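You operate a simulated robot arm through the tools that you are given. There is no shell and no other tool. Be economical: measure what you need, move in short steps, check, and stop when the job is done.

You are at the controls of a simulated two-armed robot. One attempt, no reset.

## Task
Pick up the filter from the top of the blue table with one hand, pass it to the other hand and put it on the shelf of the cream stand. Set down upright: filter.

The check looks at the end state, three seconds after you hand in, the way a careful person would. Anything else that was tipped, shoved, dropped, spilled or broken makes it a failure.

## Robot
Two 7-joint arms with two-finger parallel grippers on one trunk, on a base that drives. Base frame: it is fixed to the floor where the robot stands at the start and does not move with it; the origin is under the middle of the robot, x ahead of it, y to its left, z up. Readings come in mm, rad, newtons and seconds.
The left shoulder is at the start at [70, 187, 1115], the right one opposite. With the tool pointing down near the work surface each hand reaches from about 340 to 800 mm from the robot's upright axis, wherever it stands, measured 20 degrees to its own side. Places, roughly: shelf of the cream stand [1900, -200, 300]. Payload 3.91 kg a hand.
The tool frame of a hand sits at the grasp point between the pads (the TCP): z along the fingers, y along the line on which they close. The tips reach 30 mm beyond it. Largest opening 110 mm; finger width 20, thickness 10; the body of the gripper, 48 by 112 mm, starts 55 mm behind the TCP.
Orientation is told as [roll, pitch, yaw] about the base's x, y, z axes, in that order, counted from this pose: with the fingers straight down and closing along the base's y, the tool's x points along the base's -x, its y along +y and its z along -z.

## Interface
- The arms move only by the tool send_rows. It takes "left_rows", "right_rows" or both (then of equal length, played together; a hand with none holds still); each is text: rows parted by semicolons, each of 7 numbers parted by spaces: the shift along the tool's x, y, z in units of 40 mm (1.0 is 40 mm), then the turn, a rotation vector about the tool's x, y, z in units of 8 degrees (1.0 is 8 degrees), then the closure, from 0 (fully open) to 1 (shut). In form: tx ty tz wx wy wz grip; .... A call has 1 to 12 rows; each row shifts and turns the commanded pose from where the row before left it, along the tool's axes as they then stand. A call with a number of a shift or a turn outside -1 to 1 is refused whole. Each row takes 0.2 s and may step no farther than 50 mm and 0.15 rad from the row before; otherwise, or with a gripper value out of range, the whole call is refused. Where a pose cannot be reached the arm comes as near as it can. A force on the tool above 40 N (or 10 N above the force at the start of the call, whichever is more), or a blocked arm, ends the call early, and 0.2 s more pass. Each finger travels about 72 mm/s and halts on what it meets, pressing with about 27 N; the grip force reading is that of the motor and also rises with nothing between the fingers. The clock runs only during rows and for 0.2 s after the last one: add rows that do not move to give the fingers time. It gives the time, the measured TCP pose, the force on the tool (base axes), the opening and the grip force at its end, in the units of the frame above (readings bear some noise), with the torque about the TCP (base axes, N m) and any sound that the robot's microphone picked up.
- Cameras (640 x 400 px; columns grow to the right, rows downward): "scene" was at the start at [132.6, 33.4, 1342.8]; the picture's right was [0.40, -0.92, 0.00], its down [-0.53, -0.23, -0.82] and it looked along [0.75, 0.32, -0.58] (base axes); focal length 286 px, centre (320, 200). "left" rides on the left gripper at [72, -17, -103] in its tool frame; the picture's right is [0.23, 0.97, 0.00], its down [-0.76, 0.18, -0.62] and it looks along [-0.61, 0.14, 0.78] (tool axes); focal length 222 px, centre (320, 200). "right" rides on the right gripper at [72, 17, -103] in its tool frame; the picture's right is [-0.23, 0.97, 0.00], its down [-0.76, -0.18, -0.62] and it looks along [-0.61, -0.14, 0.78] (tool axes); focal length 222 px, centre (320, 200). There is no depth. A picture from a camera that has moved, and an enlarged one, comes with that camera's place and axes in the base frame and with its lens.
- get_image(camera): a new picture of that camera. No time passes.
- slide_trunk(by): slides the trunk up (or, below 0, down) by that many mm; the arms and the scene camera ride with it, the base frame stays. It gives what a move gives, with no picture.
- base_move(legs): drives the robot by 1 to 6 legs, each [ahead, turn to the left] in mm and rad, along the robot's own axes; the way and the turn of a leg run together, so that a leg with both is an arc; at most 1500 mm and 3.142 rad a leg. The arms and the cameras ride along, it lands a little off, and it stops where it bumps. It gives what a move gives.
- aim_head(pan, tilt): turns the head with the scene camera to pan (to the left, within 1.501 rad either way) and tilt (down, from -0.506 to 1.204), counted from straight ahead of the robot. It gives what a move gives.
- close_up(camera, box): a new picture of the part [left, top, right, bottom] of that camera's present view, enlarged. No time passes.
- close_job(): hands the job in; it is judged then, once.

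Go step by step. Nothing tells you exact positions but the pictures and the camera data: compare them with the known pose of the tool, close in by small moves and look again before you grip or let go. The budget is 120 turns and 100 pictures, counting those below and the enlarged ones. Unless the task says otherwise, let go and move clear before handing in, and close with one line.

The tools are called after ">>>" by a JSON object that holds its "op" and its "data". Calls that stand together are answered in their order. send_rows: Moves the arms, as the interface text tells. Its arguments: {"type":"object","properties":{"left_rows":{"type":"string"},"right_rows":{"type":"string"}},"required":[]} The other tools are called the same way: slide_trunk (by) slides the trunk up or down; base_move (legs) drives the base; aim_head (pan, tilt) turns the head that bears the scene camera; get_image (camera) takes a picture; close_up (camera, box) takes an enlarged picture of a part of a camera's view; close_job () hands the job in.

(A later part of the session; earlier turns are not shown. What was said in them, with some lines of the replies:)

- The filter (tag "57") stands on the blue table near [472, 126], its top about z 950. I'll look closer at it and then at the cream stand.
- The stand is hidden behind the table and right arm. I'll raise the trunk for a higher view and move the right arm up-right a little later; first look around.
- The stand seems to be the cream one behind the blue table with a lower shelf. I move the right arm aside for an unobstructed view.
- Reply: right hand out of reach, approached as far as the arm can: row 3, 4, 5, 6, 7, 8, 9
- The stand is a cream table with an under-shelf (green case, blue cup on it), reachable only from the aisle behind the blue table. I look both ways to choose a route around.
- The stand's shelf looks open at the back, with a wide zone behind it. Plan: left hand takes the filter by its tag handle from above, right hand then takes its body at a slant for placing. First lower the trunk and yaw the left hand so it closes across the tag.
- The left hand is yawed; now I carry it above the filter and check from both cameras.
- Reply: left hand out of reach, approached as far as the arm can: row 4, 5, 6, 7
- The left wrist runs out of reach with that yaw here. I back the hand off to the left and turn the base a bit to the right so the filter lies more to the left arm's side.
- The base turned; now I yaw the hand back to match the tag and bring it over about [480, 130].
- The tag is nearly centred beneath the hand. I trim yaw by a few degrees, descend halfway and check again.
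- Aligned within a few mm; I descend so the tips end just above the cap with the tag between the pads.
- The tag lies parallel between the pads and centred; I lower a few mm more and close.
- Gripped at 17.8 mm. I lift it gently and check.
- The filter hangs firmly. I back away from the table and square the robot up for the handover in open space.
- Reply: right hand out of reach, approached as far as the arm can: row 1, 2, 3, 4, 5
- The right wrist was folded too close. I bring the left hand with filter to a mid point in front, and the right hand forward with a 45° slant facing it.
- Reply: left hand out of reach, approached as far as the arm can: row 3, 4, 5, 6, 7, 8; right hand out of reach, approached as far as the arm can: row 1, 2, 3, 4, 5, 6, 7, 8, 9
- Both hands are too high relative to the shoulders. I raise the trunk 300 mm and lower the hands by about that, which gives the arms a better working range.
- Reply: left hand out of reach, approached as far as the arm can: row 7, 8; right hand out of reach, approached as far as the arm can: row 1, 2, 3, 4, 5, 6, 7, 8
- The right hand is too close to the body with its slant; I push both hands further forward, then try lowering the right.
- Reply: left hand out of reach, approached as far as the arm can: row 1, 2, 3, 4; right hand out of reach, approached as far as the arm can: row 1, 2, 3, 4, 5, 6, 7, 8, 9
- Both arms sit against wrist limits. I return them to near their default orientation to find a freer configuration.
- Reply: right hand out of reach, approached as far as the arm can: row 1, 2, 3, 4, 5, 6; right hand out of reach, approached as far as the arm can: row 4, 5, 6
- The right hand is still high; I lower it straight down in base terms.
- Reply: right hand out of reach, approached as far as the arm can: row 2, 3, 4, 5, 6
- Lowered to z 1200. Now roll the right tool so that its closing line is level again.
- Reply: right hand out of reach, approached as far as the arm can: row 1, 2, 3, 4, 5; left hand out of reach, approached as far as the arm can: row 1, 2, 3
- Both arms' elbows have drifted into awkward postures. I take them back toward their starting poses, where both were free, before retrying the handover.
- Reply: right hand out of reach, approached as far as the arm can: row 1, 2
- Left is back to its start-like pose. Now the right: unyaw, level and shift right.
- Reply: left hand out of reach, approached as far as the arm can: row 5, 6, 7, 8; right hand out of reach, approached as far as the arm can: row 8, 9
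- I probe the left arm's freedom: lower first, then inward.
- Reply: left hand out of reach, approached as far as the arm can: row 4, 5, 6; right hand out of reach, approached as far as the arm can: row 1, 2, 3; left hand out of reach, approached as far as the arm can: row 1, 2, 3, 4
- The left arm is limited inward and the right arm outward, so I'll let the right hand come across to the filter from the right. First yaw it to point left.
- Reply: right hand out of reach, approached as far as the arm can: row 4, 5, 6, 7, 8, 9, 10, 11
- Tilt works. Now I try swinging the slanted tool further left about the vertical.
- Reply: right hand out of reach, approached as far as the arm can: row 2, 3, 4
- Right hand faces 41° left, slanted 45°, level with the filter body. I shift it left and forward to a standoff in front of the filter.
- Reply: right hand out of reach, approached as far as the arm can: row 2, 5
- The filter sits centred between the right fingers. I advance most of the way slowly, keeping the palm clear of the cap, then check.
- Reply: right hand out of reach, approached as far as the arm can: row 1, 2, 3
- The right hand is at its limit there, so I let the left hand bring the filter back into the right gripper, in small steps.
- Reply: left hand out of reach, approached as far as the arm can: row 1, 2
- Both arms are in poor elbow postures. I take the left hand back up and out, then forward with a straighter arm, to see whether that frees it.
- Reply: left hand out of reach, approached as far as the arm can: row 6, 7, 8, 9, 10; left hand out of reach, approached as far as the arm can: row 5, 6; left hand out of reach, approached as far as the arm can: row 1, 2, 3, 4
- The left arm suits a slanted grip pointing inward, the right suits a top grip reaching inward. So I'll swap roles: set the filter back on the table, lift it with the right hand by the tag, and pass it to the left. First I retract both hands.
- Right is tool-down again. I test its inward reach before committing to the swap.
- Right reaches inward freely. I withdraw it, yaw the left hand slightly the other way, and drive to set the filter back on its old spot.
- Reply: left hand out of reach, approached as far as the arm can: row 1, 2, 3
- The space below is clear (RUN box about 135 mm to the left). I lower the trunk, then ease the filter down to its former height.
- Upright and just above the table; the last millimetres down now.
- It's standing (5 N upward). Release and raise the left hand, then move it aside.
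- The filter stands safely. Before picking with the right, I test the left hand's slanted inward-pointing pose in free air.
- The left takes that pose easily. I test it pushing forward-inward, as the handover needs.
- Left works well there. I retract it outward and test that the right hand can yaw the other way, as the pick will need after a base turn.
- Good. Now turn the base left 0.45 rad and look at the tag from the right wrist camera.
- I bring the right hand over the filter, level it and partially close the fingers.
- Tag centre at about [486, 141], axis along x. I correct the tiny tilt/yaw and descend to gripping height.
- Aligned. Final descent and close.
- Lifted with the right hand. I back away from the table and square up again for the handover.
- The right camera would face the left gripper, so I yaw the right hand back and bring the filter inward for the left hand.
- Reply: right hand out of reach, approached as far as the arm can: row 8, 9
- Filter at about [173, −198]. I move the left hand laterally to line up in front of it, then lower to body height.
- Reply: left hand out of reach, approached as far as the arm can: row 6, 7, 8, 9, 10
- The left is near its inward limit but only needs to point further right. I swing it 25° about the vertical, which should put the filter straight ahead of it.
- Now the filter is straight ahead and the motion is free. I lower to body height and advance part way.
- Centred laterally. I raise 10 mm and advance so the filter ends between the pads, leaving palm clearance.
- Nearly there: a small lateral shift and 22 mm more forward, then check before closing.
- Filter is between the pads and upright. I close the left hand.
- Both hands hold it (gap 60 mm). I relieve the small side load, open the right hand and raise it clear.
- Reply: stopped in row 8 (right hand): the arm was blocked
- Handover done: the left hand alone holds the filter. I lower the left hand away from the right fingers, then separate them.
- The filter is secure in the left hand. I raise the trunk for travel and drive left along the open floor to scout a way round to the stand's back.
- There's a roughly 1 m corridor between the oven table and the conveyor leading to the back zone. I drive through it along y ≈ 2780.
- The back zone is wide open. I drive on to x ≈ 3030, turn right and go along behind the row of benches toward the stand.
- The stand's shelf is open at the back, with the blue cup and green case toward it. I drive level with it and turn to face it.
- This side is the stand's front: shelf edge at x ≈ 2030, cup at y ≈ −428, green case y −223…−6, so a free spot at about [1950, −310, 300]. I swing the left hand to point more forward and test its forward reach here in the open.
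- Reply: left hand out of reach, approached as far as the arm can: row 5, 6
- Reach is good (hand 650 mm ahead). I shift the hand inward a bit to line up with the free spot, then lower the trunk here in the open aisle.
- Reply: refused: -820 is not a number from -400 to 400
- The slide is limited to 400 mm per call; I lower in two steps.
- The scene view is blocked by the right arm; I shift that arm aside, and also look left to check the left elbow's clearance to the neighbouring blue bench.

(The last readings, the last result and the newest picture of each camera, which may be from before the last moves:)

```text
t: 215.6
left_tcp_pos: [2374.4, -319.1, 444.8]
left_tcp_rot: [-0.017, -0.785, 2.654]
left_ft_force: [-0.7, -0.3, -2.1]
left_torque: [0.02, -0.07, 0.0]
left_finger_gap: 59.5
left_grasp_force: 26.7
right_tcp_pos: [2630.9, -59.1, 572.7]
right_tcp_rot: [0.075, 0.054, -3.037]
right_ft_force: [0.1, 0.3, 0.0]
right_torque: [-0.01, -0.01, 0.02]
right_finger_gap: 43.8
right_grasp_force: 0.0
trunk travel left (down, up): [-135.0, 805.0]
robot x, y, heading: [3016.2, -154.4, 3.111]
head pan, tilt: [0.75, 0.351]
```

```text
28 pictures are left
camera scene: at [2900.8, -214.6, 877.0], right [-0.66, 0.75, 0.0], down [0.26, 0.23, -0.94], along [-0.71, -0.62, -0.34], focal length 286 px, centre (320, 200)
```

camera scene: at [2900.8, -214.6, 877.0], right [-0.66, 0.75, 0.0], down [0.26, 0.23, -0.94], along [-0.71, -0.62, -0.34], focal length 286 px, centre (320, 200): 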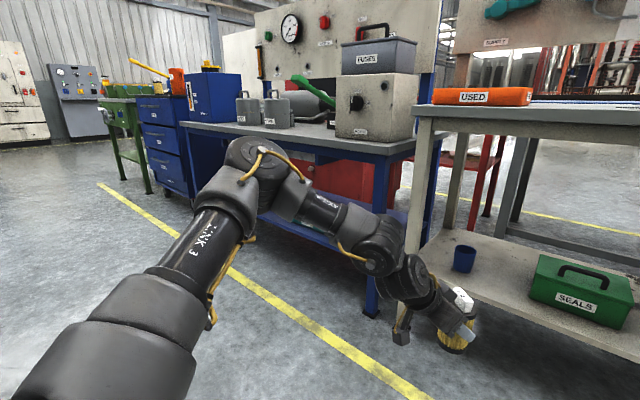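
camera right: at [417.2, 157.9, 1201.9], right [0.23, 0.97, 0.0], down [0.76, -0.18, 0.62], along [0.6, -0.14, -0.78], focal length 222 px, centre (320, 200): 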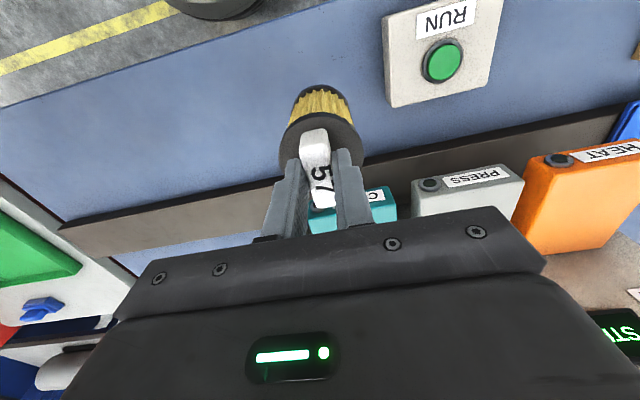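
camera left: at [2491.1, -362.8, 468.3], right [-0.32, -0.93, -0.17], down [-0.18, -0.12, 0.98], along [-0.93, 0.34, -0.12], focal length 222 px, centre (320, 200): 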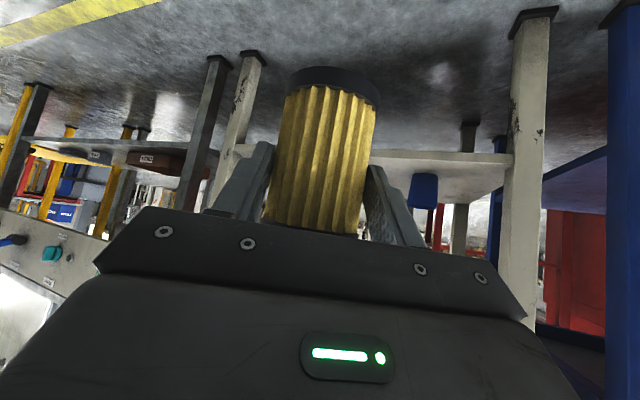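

Elbow clearance is fine (≈170 mm after the move). Cup at ≈[1912, −410], case's near corner ≈[1938, −207]; target [1955, −302]. I drive forward most of the way.

>>> {"op": "base_move", "data": {"legs": [[300, 0]]}}

>>> {"op": "aim_head", "data": {"pan": 0.45, "tilt": 0.6}}

>>> {"op": "get_image", "data": {"camera": "scene"}}

```text
t: 217.7
left_tcp_pos: [2071.9, -312.4, 444.8]
left_tcp_rot: [-0.016, -0.786, 2.66]
left_ft_force: [0.6, 1.1, -1.7]
left_torque: [-0.01, 0.01, -0.02]
left_finger_gap: 59.3
left_grasp_force: 27.1
right_tcp_pos: [2330.9, -51.3, 573.2]
right_tcp_rot: [0.077, 0.054, -3.032]
right_ft_force: [-0.2, 0.2, 0.2]
right_torque: [-0.04, -0.03, 0.0]
right_finger_gap: 43.9
right_grasp_force: 0.1
trunk travel left (down, up): [-135.0, 805.0]
robot x, y, heading: [2718.5, -145.5, 3.117]
head pan, tilt: [0.75, 0.351]
```

```text
t: 218.5
left_tcp_pos: [2072.7, -310.7, 444.8]
left_tcp_rot: [-0.014, -0.785, 2.659]
left_ft_force: [-0.9, 0.2, -1.5]
left_torque: [-0.08, -0.01, 0.01]
left_finger_gap: 59.9
left_grasp_force: 27.4
right_tcp_pos: [2330.6, -51.5, 572.6]
right_tcp_rot: [0.078, 0.055, -3.033]
right_ft_force: [-0.7, 0.8, -0.7]
right_torque: [0.0, 0.06, -0.01]
right_finger_gap: 43.9
right_grasp_force: 0.1
trunk travel left (down, up): [-135.0, 805.0]
robot x, y, heading: [2716.9, -143.6, 3.116]
head pan, tilt: [0.45, 0.6]
```

```text
27 pictures are left
camera scene: at [2588.6, -181.4, 854.3], right [-0.41, 0.91, 0.0], down [0.51, 0.23, -0.83], along [-0.75, -0.34, -0.56], focal length 286 px, centre (320, 200)
```

scene: 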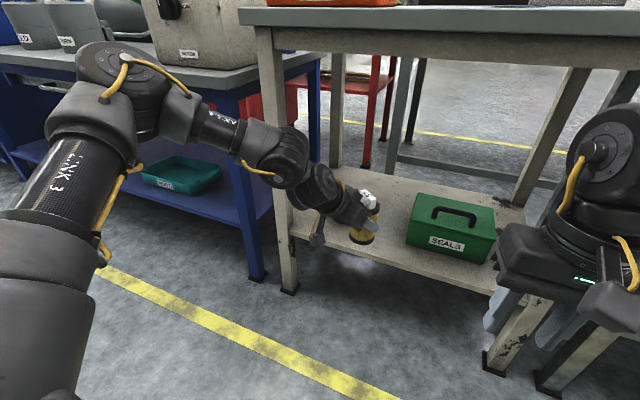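

Clear all round. I drive the last 105 mm, with the filter still ~80 mm above the shelf.

>>> {"op": "base_move", "data": {"legs": [[105, 0]]}}

>>> {"op": "close_up", "data": {"camera": "scene", "box": [220, 100, 540, 300]}}

>>> {"op": "get_image", "data": {"camera": "left"}}

```text
t: 219.7
left_tcp_pos: [1968.4, -311.2, 443.7]
left_tcp_rot: [-0.015, -0.787, 2.661]
left_ft_force: [-0.5, 0.2, -2.6]
left_torque: [-0.04, -0.03, 0.01]
left_finger_gap: 59.8
left_grasp_force: 27.1
right_tcp_pos: [2225.3, -51.9, 572.8]
right_tcp_rot: [0.077, 0.056, -3.029]
right_ft_force: [-0.2, 0.3, -0.7]
right_torque: [0.02, 0.02, 0.03]
right_finger_gap: 44.0
right_grasp_force: 0.0
trunk travel left (down, up): [-135.0, 805.0]
robot x, y, heading: [2614.8, -144.5, 3.118]
head pan, tilt: [0.45, 0.6]
```

```text
2.00 times, centred on (380, 200) of scene
camera zoom: at [2484.5, -178.9, 854.1], right [-0.41, 0.91, 0.0], down [0.52, 0.23, -0.82], along [-0.75, -0.34, -0.57], focal length 571 px, centre (200, 200)
```

zoom: 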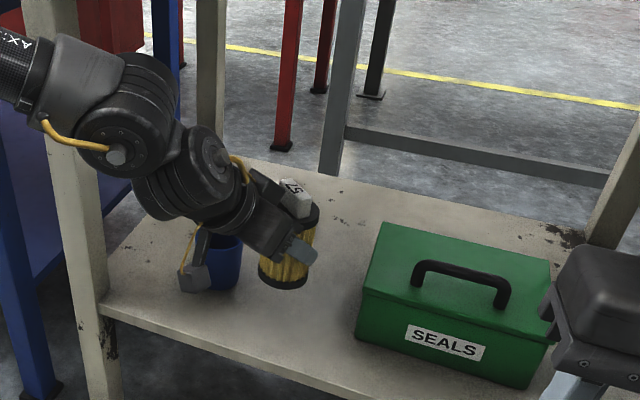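

```text
25 pictures are left
camera left: at [2086.5, -354.7, 467.9], right [-0.32, -0.93, -0.17], down [-0.18, -0.12, 0.98], along [-0.93, 0.34, -0.13], focal length 222 px, centre (320, 200)
```

left: 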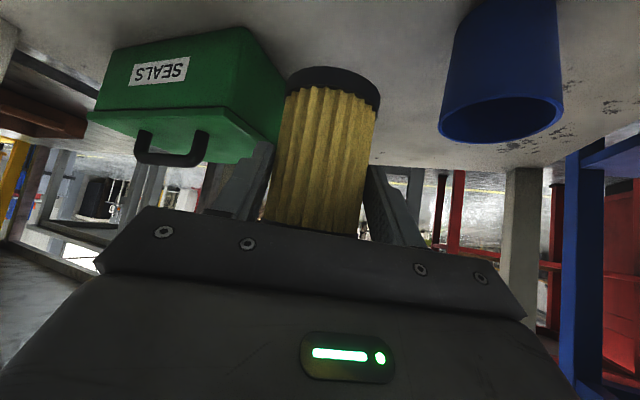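

The filter is over the free spot. I nudge 12 mm away from the cup and level the ~3° lean inherited from the handover, then zoom in to check uprightness.

>>> {"op": "send_rows", "data": {"left_rows": "0 -0.3 0 0 -0.4 0 1;0.3 0 0.3 0 0 0 1;0 0 0 0 0 0 1"}}

>>> {"op": "close_up", "data": {"camera": "scene", "box": [310, 170, 430, 260]}}

```text
t: 220.4
left_tcp_pos: [1973.4, -299.1, 427.7]
left_tcp_rot: [-0.016, -0.841, 2.663]
left_ft_force: [-0.3, 0.6, -3.4]
left_torque: [0.0, -0.02, 0.01]
left_finger_gap: 59.6
left_grasp_force: 27.1
right_tcp_pos: [2226.5, -50.9, 571.7]
right_tcp_rot: [0.076, 0.053, -3.029]
right_ft_force: [-0.5, 0.1, 0.5]
right_torque: [0.03, 0.0, 0.01]
right_finger_gap: 43.7
right_grasp_force: 0.0
trunk travel left (down, up): [-135.0, 805.0]
robot x, y, heading: [2611.4, -142.1, 3.119]
head pan, tilt: [0.45, 0.6]
```

```text
4.44 times, centred on (370, 215) of scene
camera zoom: at [2484.6, -178.9, 854.2], right [-0.41, 0.91, 0.0], down [0.52, 0.23, -0.82], along [-0.75, -0.34, -0.57], focal length 1269 px, centre (98, 133)
```

zoom: 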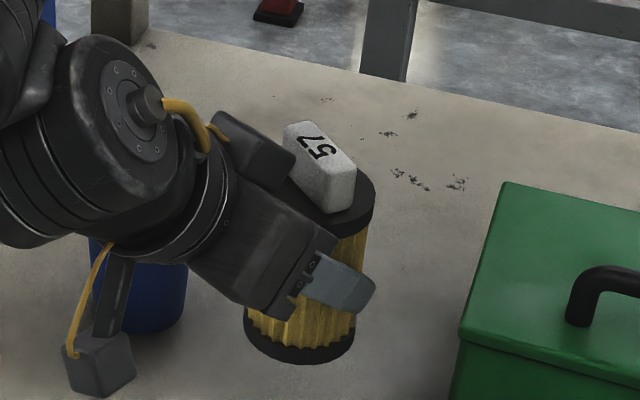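

It looks upright now. I lower it 55 mm, then check.

>>> {"op": "send_rows", "data": {"left_rows": "0.37 0 0.33 0 0 0 1;0.37 0 0.33 0 0 0 1;0.28 0 0.25 0 0 0 1;0 0 0 0 0 0 1"}}

>>> {"op": "close_up", "data": {"camera": "scene", "box": [310, 180, 430, 270]}}

```text
t: 221.4
left_tcp_pos: [1986.9, -323.2, 392.9]
left_tcp_rot: [-0.018, -0.84, 2.664]
left_ft_force: [-0.7, 0.5, -2.2]
left_torque: [-0.05, -0.04, -0.01]
left_finger_gap: 59.6
left_grasp_force: 27.0
left hand out of reach, approached as far as the arm can: row 1, 2, 3
right_tcp_pos: [2225.2, -51.3, 573.2]
right_tcp_rot: [0.078, 0.053, -3.027]
right_ft_force: [0.7, -0.3, 0.0]
right_torque: [-0.05, 0.03, 0.0]
right_finger_gap: 44.0
right_grasp_force: 0.2
trunk travel left (down, up): [-135.0, 805.0]
robot x, y, heading: [2615.6, -141.7, 3.115]
head pan, tilt: [0.45, 0.6]
```

```text
4.44 times, centred on (370, 225) of scene
camera zoom: at [2484.7, -178.9, 854.2], right [-0.41, 0.91, 0.0], down [0.51, 0.23, -0.82], along [-0.75, -0.34, -0.57], focal length 1269 px, centre (98, 89)
```

zoom: 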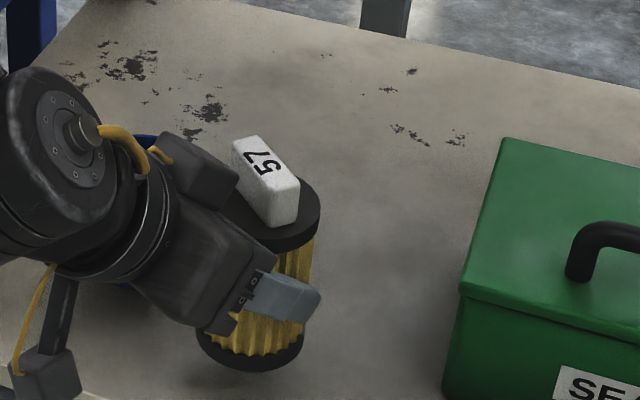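

The arm hit its low limit and drifted toward the cup, so I return it to the previous pose and lower with the trunk instead.

>>> {"op": "send_rows", "data": {"left_rows": "-0.52 -0.19 -0.08 0 0 0 1;-0.52 -0.19 -0.08 0 0 0 1;0 0 0 0 0 0 1"}}

>>> {"op": "slide_trunk", "data": {"by": -50}}

>>> {"op": "close_up", "data": {"camera": "scene", "box": [310, 170, 430, 260]}}

```text
t: 222.2
left_tcp_pos: [1974.1, -299.2, 431.4]
left_tcp_rot: [-0.018, -0.841, 2.663]
left_ft_force: [-0.3, 0.4, -3.0]
left_torque: [-0.02, -0.01, 0.0]
left_finger_gap: 59.5
left_grasp_force: 26.7
right_tcp_pos: [2225.6, -50.7, 573.5]
right_tcp_rot: [0.076, 0.053, -3.031]
right_ft_force: [0.0, -0.9, -0.9]
right_torque: [-0.06, -0.02, -0.04]
right_finger_gap: 43.8
right_grasp_force: 0.0
trunk travel left (down, up): [-135.0, 805.0]
robot x, y, heading: [2613.8, -143.5, 3.119]
head pan, tilt: [0.45, 0.6]
```

```text
t: 223.2
left_tcp_pos: [1973.1, -299.2, 380.0]
left_tcp_rot: [-0.017, -0.841, 2.663]
left_ft_force: [-0.2, 0.4, -2.9]
left_torque: [-0.03, -0.04, -0.02]
left_finger_gap: 59.5
left_grasp_force: 27.3
right_tcp_pos: [2225.3, -49.6, 523.6]
right_tcp_rot: [0.078, 0.052, -3.029]
right_ft_force: [-0.2, 0.3, 0.2]
right_torque: [-0.02, -0.02, -0.02]
right_finger_gap: 43.9
right_grasp_force: 0.0
trunk travel left (down, up): [-85.0, 855.0]
robot x, y, heading: [2610.4, -142.8, 3.119]
head pan, tilt: [0.45, 0.6]
```

```text
4.44 times, centred on (370, 215) of scene
camera zoom: at [2484.9, -178.9, 804.3], right [-0.41, 0.91, 0.0], down [0.51, 0.23, -0.82], along [-0.75, -0.34, -0.57], focal length 1269 px, centre (98, 133)
```

zoom: 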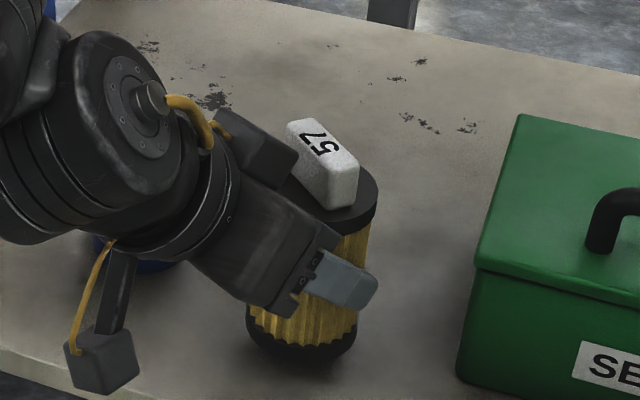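

Good. I lower with the trunk in small steps watching the force.

>>> {"op": "slide_trunk", "data": {"by": -16}}

>>> {"op": "slide_trunk", "data": {"by": -4}}

>>> {"op": "close_up", "data": {"camera": "scene", "box": [310, 170, 430, 260]}}

>>> {"op": "close_up", "data": {"camera": "left", "box": [220, 20, 460, 170]}}

```text
t: 223.8
left_tcp_pos: [1973.2, -300.5, 364.9]
left_tcp_rot: [-0.017, -0.841, 2.664]
left_ft_force: [0.5, -0.2, -1.7]
left_torque: [-0.04, -0.03, -0.01]
left_finger_gap: 59.9
left_grasp_force: 26.9
right_tcp_pos: [2225.8, -49.8, 507.2]
right_tcp_rot: [0.077, 0.052, -3.031]
right_ft_force: [0.5, 0.1, 0.2]
right_torque: [-0.02, 0.02, 0.05]
right_finger_gap: 43.9
right_grasp_force: 0.1
trunk travel left (down, up): [-69.0, 871.0]
robot x, y, heading: [2617.2, -144.1, 3.118]
head pan, tilt: [0.45, 0.6]
```

```text
t: 224.3
left_tcp_pos: [1974.1, -299.2, 363.4]
left_tcp_rot: [-0.014, -0.846, 2.662]
left_ft_force: [1.1, -1.1, 9.3]
left_torque: [-0.18, 0.38, 0.02]
left_finger_gap: 59.4
left_grasp_force: 27.0
right_tcp_pos: [2226.0, -50.4, 504.8]
right_tcp_rot: [0.078, 0.052, -3.031]
right_ft_force: [0.1, -0.1, -0.3]
right_torque: [0.01, 0.02, -0.03]
right_finger_gap: 44.1
right_grasp_force: 0.1
trunk travel left (down, up): [-65.0, 875.0]
robot x, y, heading: [2612.2, -144.5, 3.118]
head pan, tilt: [0.45, 0.6]
```

```text
4.44 times, centred on (370, 215) of scene
camera zoom: at [2485.7, -178.7, 784.6], right [-0.41, 0.91, 0.0], down [0.51, 0.23, -0.83], along [-0.75, -0.34, -0.56], focal length 1269 px, centre (98, 133)
```

zoom: 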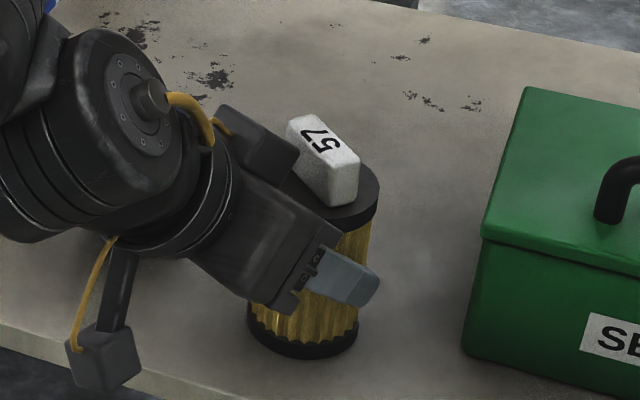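

```text
2.67 times, centred on (340, 95) of left
camera zoom: at [2092.0, -343.4, 378.3], right [-0.33, -0.93, -0.18], down [-0.12, -0.15, 0.98], along [-0.94, 0.34, -0.06], focal length 592 px, centre (267, 480)
```

zoom: 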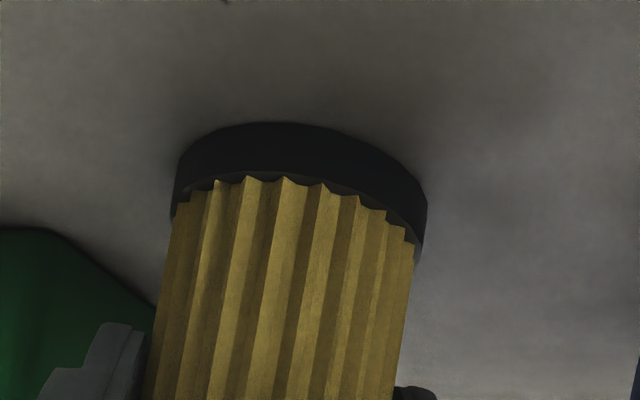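

Contact (≈12 N), slightly loaded on the cup-side edge, so it has a small sideways lean. I rotate about 1.5° to even it out and re-read the torque.

>>> {"op": "send_rows", "data": {"left_rows": "0 0 0 -0.06 0 0.07 1;0 0 0 -0.06 0 0.07 1;0 0 0 0 0 0 1"}}

```text
t: 225.1
left_tcp_pos: [1973.8, -299.4, 362.8]
left_tcp_rot: [0.024, -0.846, 2.632]
left_ft_force: [-2.1, 5.4, 11.4]
left_torque: [0.81, 0.3, 0.0]
left_finger_gap: 59.5
left_grasp_force: 26.9
right_tcp_pos: [2226.1, -50.6, 504.1]
right_tcp_rot: [0.076, 0.052, -3.031]
right_ft_force: [0.0, 0.2, -0.5]
right_torque: [0.02, -0.01, -0.02]
right_finger_gap: 44.3
right_grasp_force: 0.0
trunk travel left (down, up): [-65.0, 875.0]
robot x, y, heading: [2612.1, -142.7, 3.116]
head pan, tilt: [0.45, 0.6]
```

Slightly overcorrected; I go half-way back.

>>> {"op": "send_rows", "data": {"left_rows": "0 0 0 0.055 0 -0.063 1;0 0 0 0 0 0 1"}}

```text
t: 225.7
left_tcp_pos: [1975.4, -300.8, 363.0]
left_tcp_rot: [0.008, -0.845, 2.646]
left_ft_force: [1.5, 0.1, 16.9]
left_torque: [0.44, 0.52, -0.05]
left_finger_gap: 59.4
left_grasp_force: 26.9
right_tcp_pos: [2225.4, -50.2, 503.9]
right_tcp_rot: [0.076, 0.053, -3.03]
right_ft_force: [0.1, 0.0, 0.4]
right_torque: [-0.03, -0.01, 0.02]
right_finger_gap: 43.9
right_grasp_force: 0.0
trunk travel left (down, up): [-65.0, 875.0]
robot x, y, heading: [2613.3, -142.3, 3.119]
head pan, tilt: [0.45, 0.6]
```

Nearly flat now. I ease the load by 1 mm, then open the fingers gently.

>>> {"op": "slide_trunk", "data": {"by": 1}}

>>> {"op": "send_rows", "data": {"left_rows": "0 0 0 0 0 0 0.45;0 0 0 0 0 0 0.42;0 0 0 0 0 0 0.38;0 0 0 0 0 0 0.33;0 0 0 0 0 0 0.29;0 0 0 0 0 0 0.29"}}

>>> {"op": "close_up", "data": {"camera": "scene", "box": [310, 170, 430, 260]}}

>>> {"op": "get_image", "data": {"camera": "left"}}

```text
t: 226.2
left_tcp_pos: [1974.5, -300.1, 362.3]
left_tcp_rot: [0.007, -0.843, 2.645]
left_ft_force: [0.9, -1.4, 13.5]
left_torque: [0.33, 0.59, 0.03]
left_finger_gap: 59.8
left_grasp_force: 27.8
right_tcp_pos: [2225.8, -49.3, 504.7]
right_tcp_rot: [0.077, 0.051, -3.03]
right_ft_force: [-0.8, 0.6, -0.3]
right_torque: [-0.01, 0.0, 0.0]
right_finger_gap: 43.9
right_grasp_force: 0.1
trunk travel left (down, up): [-66.0, 874.0]
robot x, y, heading: [2613.3, -145.4, 3.114]
head pan, tilt: [0.45, 0.6]
```

```text
t: 227.6
left_tcp_pos: [1973.7, -300.9, 362.4]
left_tcp_rot: [0.001, -0.842, 2.646]
left_ft_force: [-0.3, 0.2, -0.4]
left_torque: [-0.02, 0.0, 0.02]
left_finger_gap: 78.1
left_grasp_force: 0.1
right_tcp_pos: [2225.0, -51.2, 503.4]
right_tcp_rot: [0.076, 0.053, -3.03]
right_ft_force: [0.3, -0.4, 0.7]
right_torque: [-0.02, -0.02, 0.0]
right_finger_gap: 44.0
right_grasp_force: 0.1
trunk travel left (down, up): [-66.0, 874.0]
robot x, y, heading: [2611.3, -146.4, 3.115]
head pan, tilt: [0.45, 0.6]
```

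```text
4.44 times, centred on (370, 215) of scene
camera zoom: at [2484.9, -178.8, 785.2], right [-0.41, 0.91, 0.0], down [0.51, 0.23, -0.82], along [-0.75, -0.34, -0.57], focal length 1269 px, centre (98, 133)
```

zoom: 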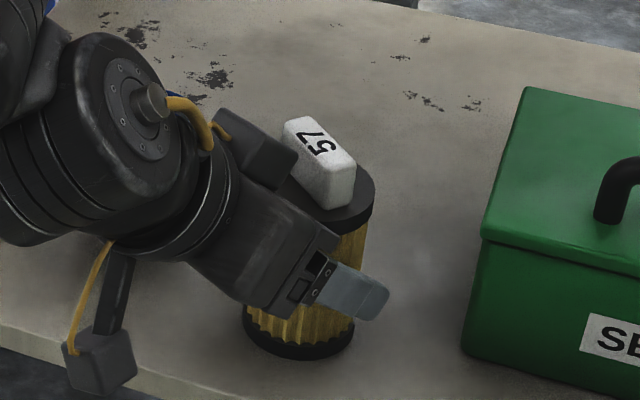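

```text
18 pictures are left
camera left: at [2092.8, -344.5, 377.4], right [-0.33, -0.93, -0.17], down [-0.12, -0.13, 0.98], along [-0.94, 0.34, -0.07], focal length 222 px, centre (320, 200)
```

left: 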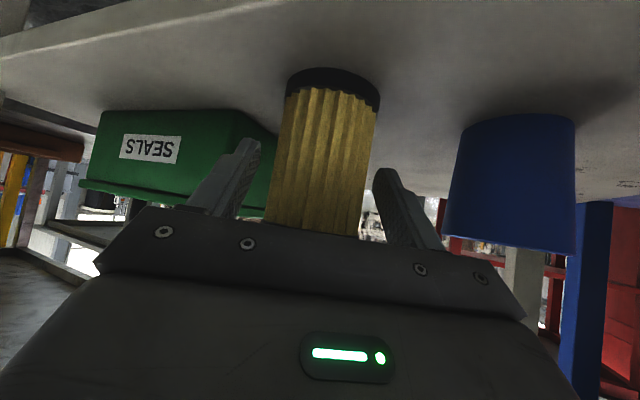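

The filter stands free between the open fingers. I withdraw the hand straight back along its own axis.

>>> {"op": "send_rows", "data": {"left_rows": "0 0 -0.4 0 0 0 0.29;0 0 -0.5 0 0 0 0.29;0 0 -0.5 0 0 0 0.29;0 0 0 0 0 0 0.29"}}

>>> {"op": "get_image", "data": {"camera": "left"}}

```text
t: 228.6
left_tcp_pos: [2012.4, -318.6, 400.1]
left_tcp_rot: [0.003, -0.844, 2.644]
left_ft_force: [-0.6, 0.1, 0.7]
left_torque: [-0.02, 0.02, -0.02]
left_finger_gap: 78.0
left_grasp_force: 0.1
right_tcp_pos: [2226.2, -50.8, 504.4]
right_tcp_rot: [0.078, 0.053, -3.03]
right_ft_force: [0.2, 0.2, 0.6]
right_torque: [-0.02, 0.01, 0.02]
right_finger_gap: 44.0
right_grasp_force: 0.0
trunk travel left (down, up): [-66.0, 874.0]
robot x, y, heading: [2615.4, -142.0, 3.114]
head pan, tilt: [0.45, 0.6]
```

```text
17 pictures are left
camera left: at [2130.5, -362.5, 414.4], right [-0.33, -0.93, -0.17], down [-0.12, -0.13, 0.98], along [-0.94, 0.34, -0.07], focal length 222 px, centre (320, 200)
```

left: 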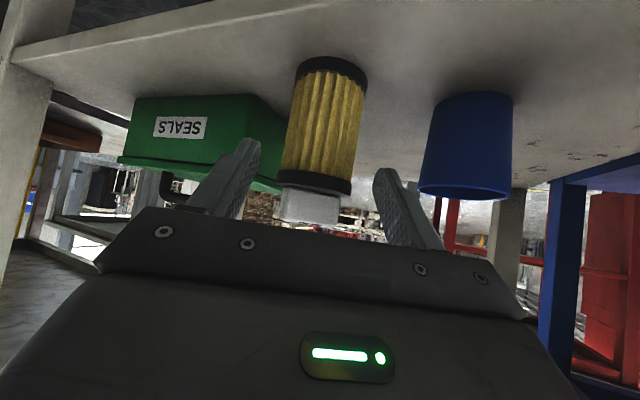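

Clean so far. I continue the withdrawal, then back the base away.

>>> {"op": "send_rows", "data": {"left_rows": "0 0 -0.6 0 0 0 0.29;0 0 -0.6 0 0 0 0.29;0 0 -0.6 0 0 0 0.29;0 0 0 0 0 0 0.29"}}

>>> {"op": "base_move", "data": {"legs": [[-350, 0]]}}

>>> {"op": "get_image", "data": {"camera": "scene"}}

>>> {"op": "get_image", "data": {"camera": "left"}}

```text
t: 229.6
left_tcp_pos: [2059.2, -343.0, 447.0]
left_tcp_rot: [0.002, -0.844, 2.645]
left_ft_force: [0.1, 0.1, -0.2]
left_torque: [-0.02, 0.01, 0.01]
left_finger_gap: 77.9
left_grasp_force: 0.2
right_tcp_pos: [2226.5, -50.1, 503.0]
right_tcp_rot: [0.077, 0.054, -3.03]
right_ft_force: [-0.3, -0.5, -0.3]
right_torque: [-0.03, 0.04, -0.01]
right_finger_gap: 43.9
right_grasp_force: 0.1
trunk travel left (down, up): [-66.0, 874.0]
robot x, y, heading: [2610.7, -143.6, 3.116]
head pan, tilt: [0.45, 0.6]
```

```text
t: 231.9
left_tcp_pos: [2409.2, -349.8, 447.6]
left_tcp_rot: [0.004, -0.842, 2.642]
left_ft_force: [0.0, 0.6, 0.1]
left_torque: [-0.02, 0.01, 0.04]
left_finger_gap: 78.1
left_grasp_force: 0.0
right_tcp_pos: [2576.8, -57.4, 504.5]
right_tcp_rot: [0.077, 0.052, -3.037]
right_ft_force: [-0.6, 0.0, -0.7]
right_torque: [-0.02, 0.02, -0.02]
right_finger_gap: 44.1
right_grasp_force: 0.0
trunk travel left (down, up): [-66.0, 874.0]
robot x, y, heading: [2964.3, -155.6, 3.108]
head pan, tilt: [0.45, 0.6]
```

```text
16 pictures are left
camera scene: at [2835.3, -187.7, 785.3], right [-0.41, 0.91, 0.0], down [0.52, 0.23, -0.82], along [-0.75, -0.34, -0.57], focal length 286 px, centre (320, 200)
```

scene: 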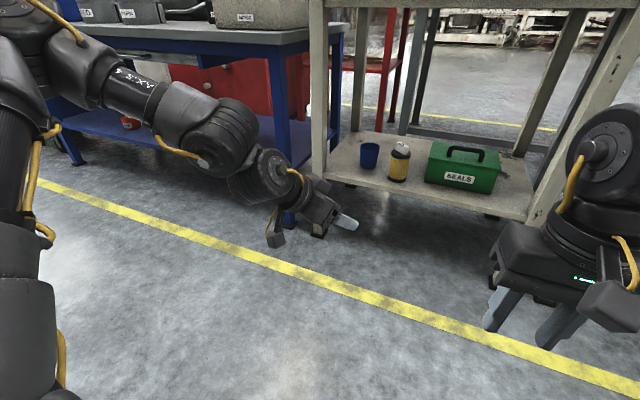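

```text
15 pictures are left
camera left: at [2527.0, -395.1, 462.5], right [-0.33, -0.93, -0.17], down [-0.12, -0.13, 0.98], along [-0.94, 0.35, -0.07], focal length 222 px, centre (320, 200)
```

left: 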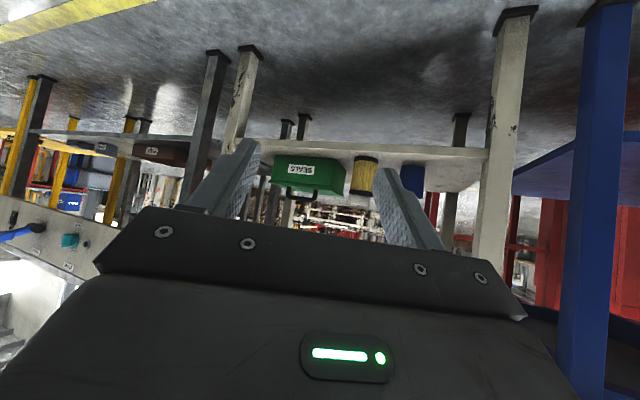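

The filter stands upright on the shelf between the blue cup and the green case. Neither of those has moved and both hands are clear, so I hand in.

>>> {"op": "close_job", "data": {}}

```text
The job is handed in.
```

The filter is standing upright on the cream stand's shelf, between the blue cup and the green case, and the job is handed in. The left hand lifted it first but couldn't reach the handover point. I set it back on the blue table, picked it up again with the right hand, passed it in the air to the left, and placed it with the left. I saw nothing else tipped or moved along the way.
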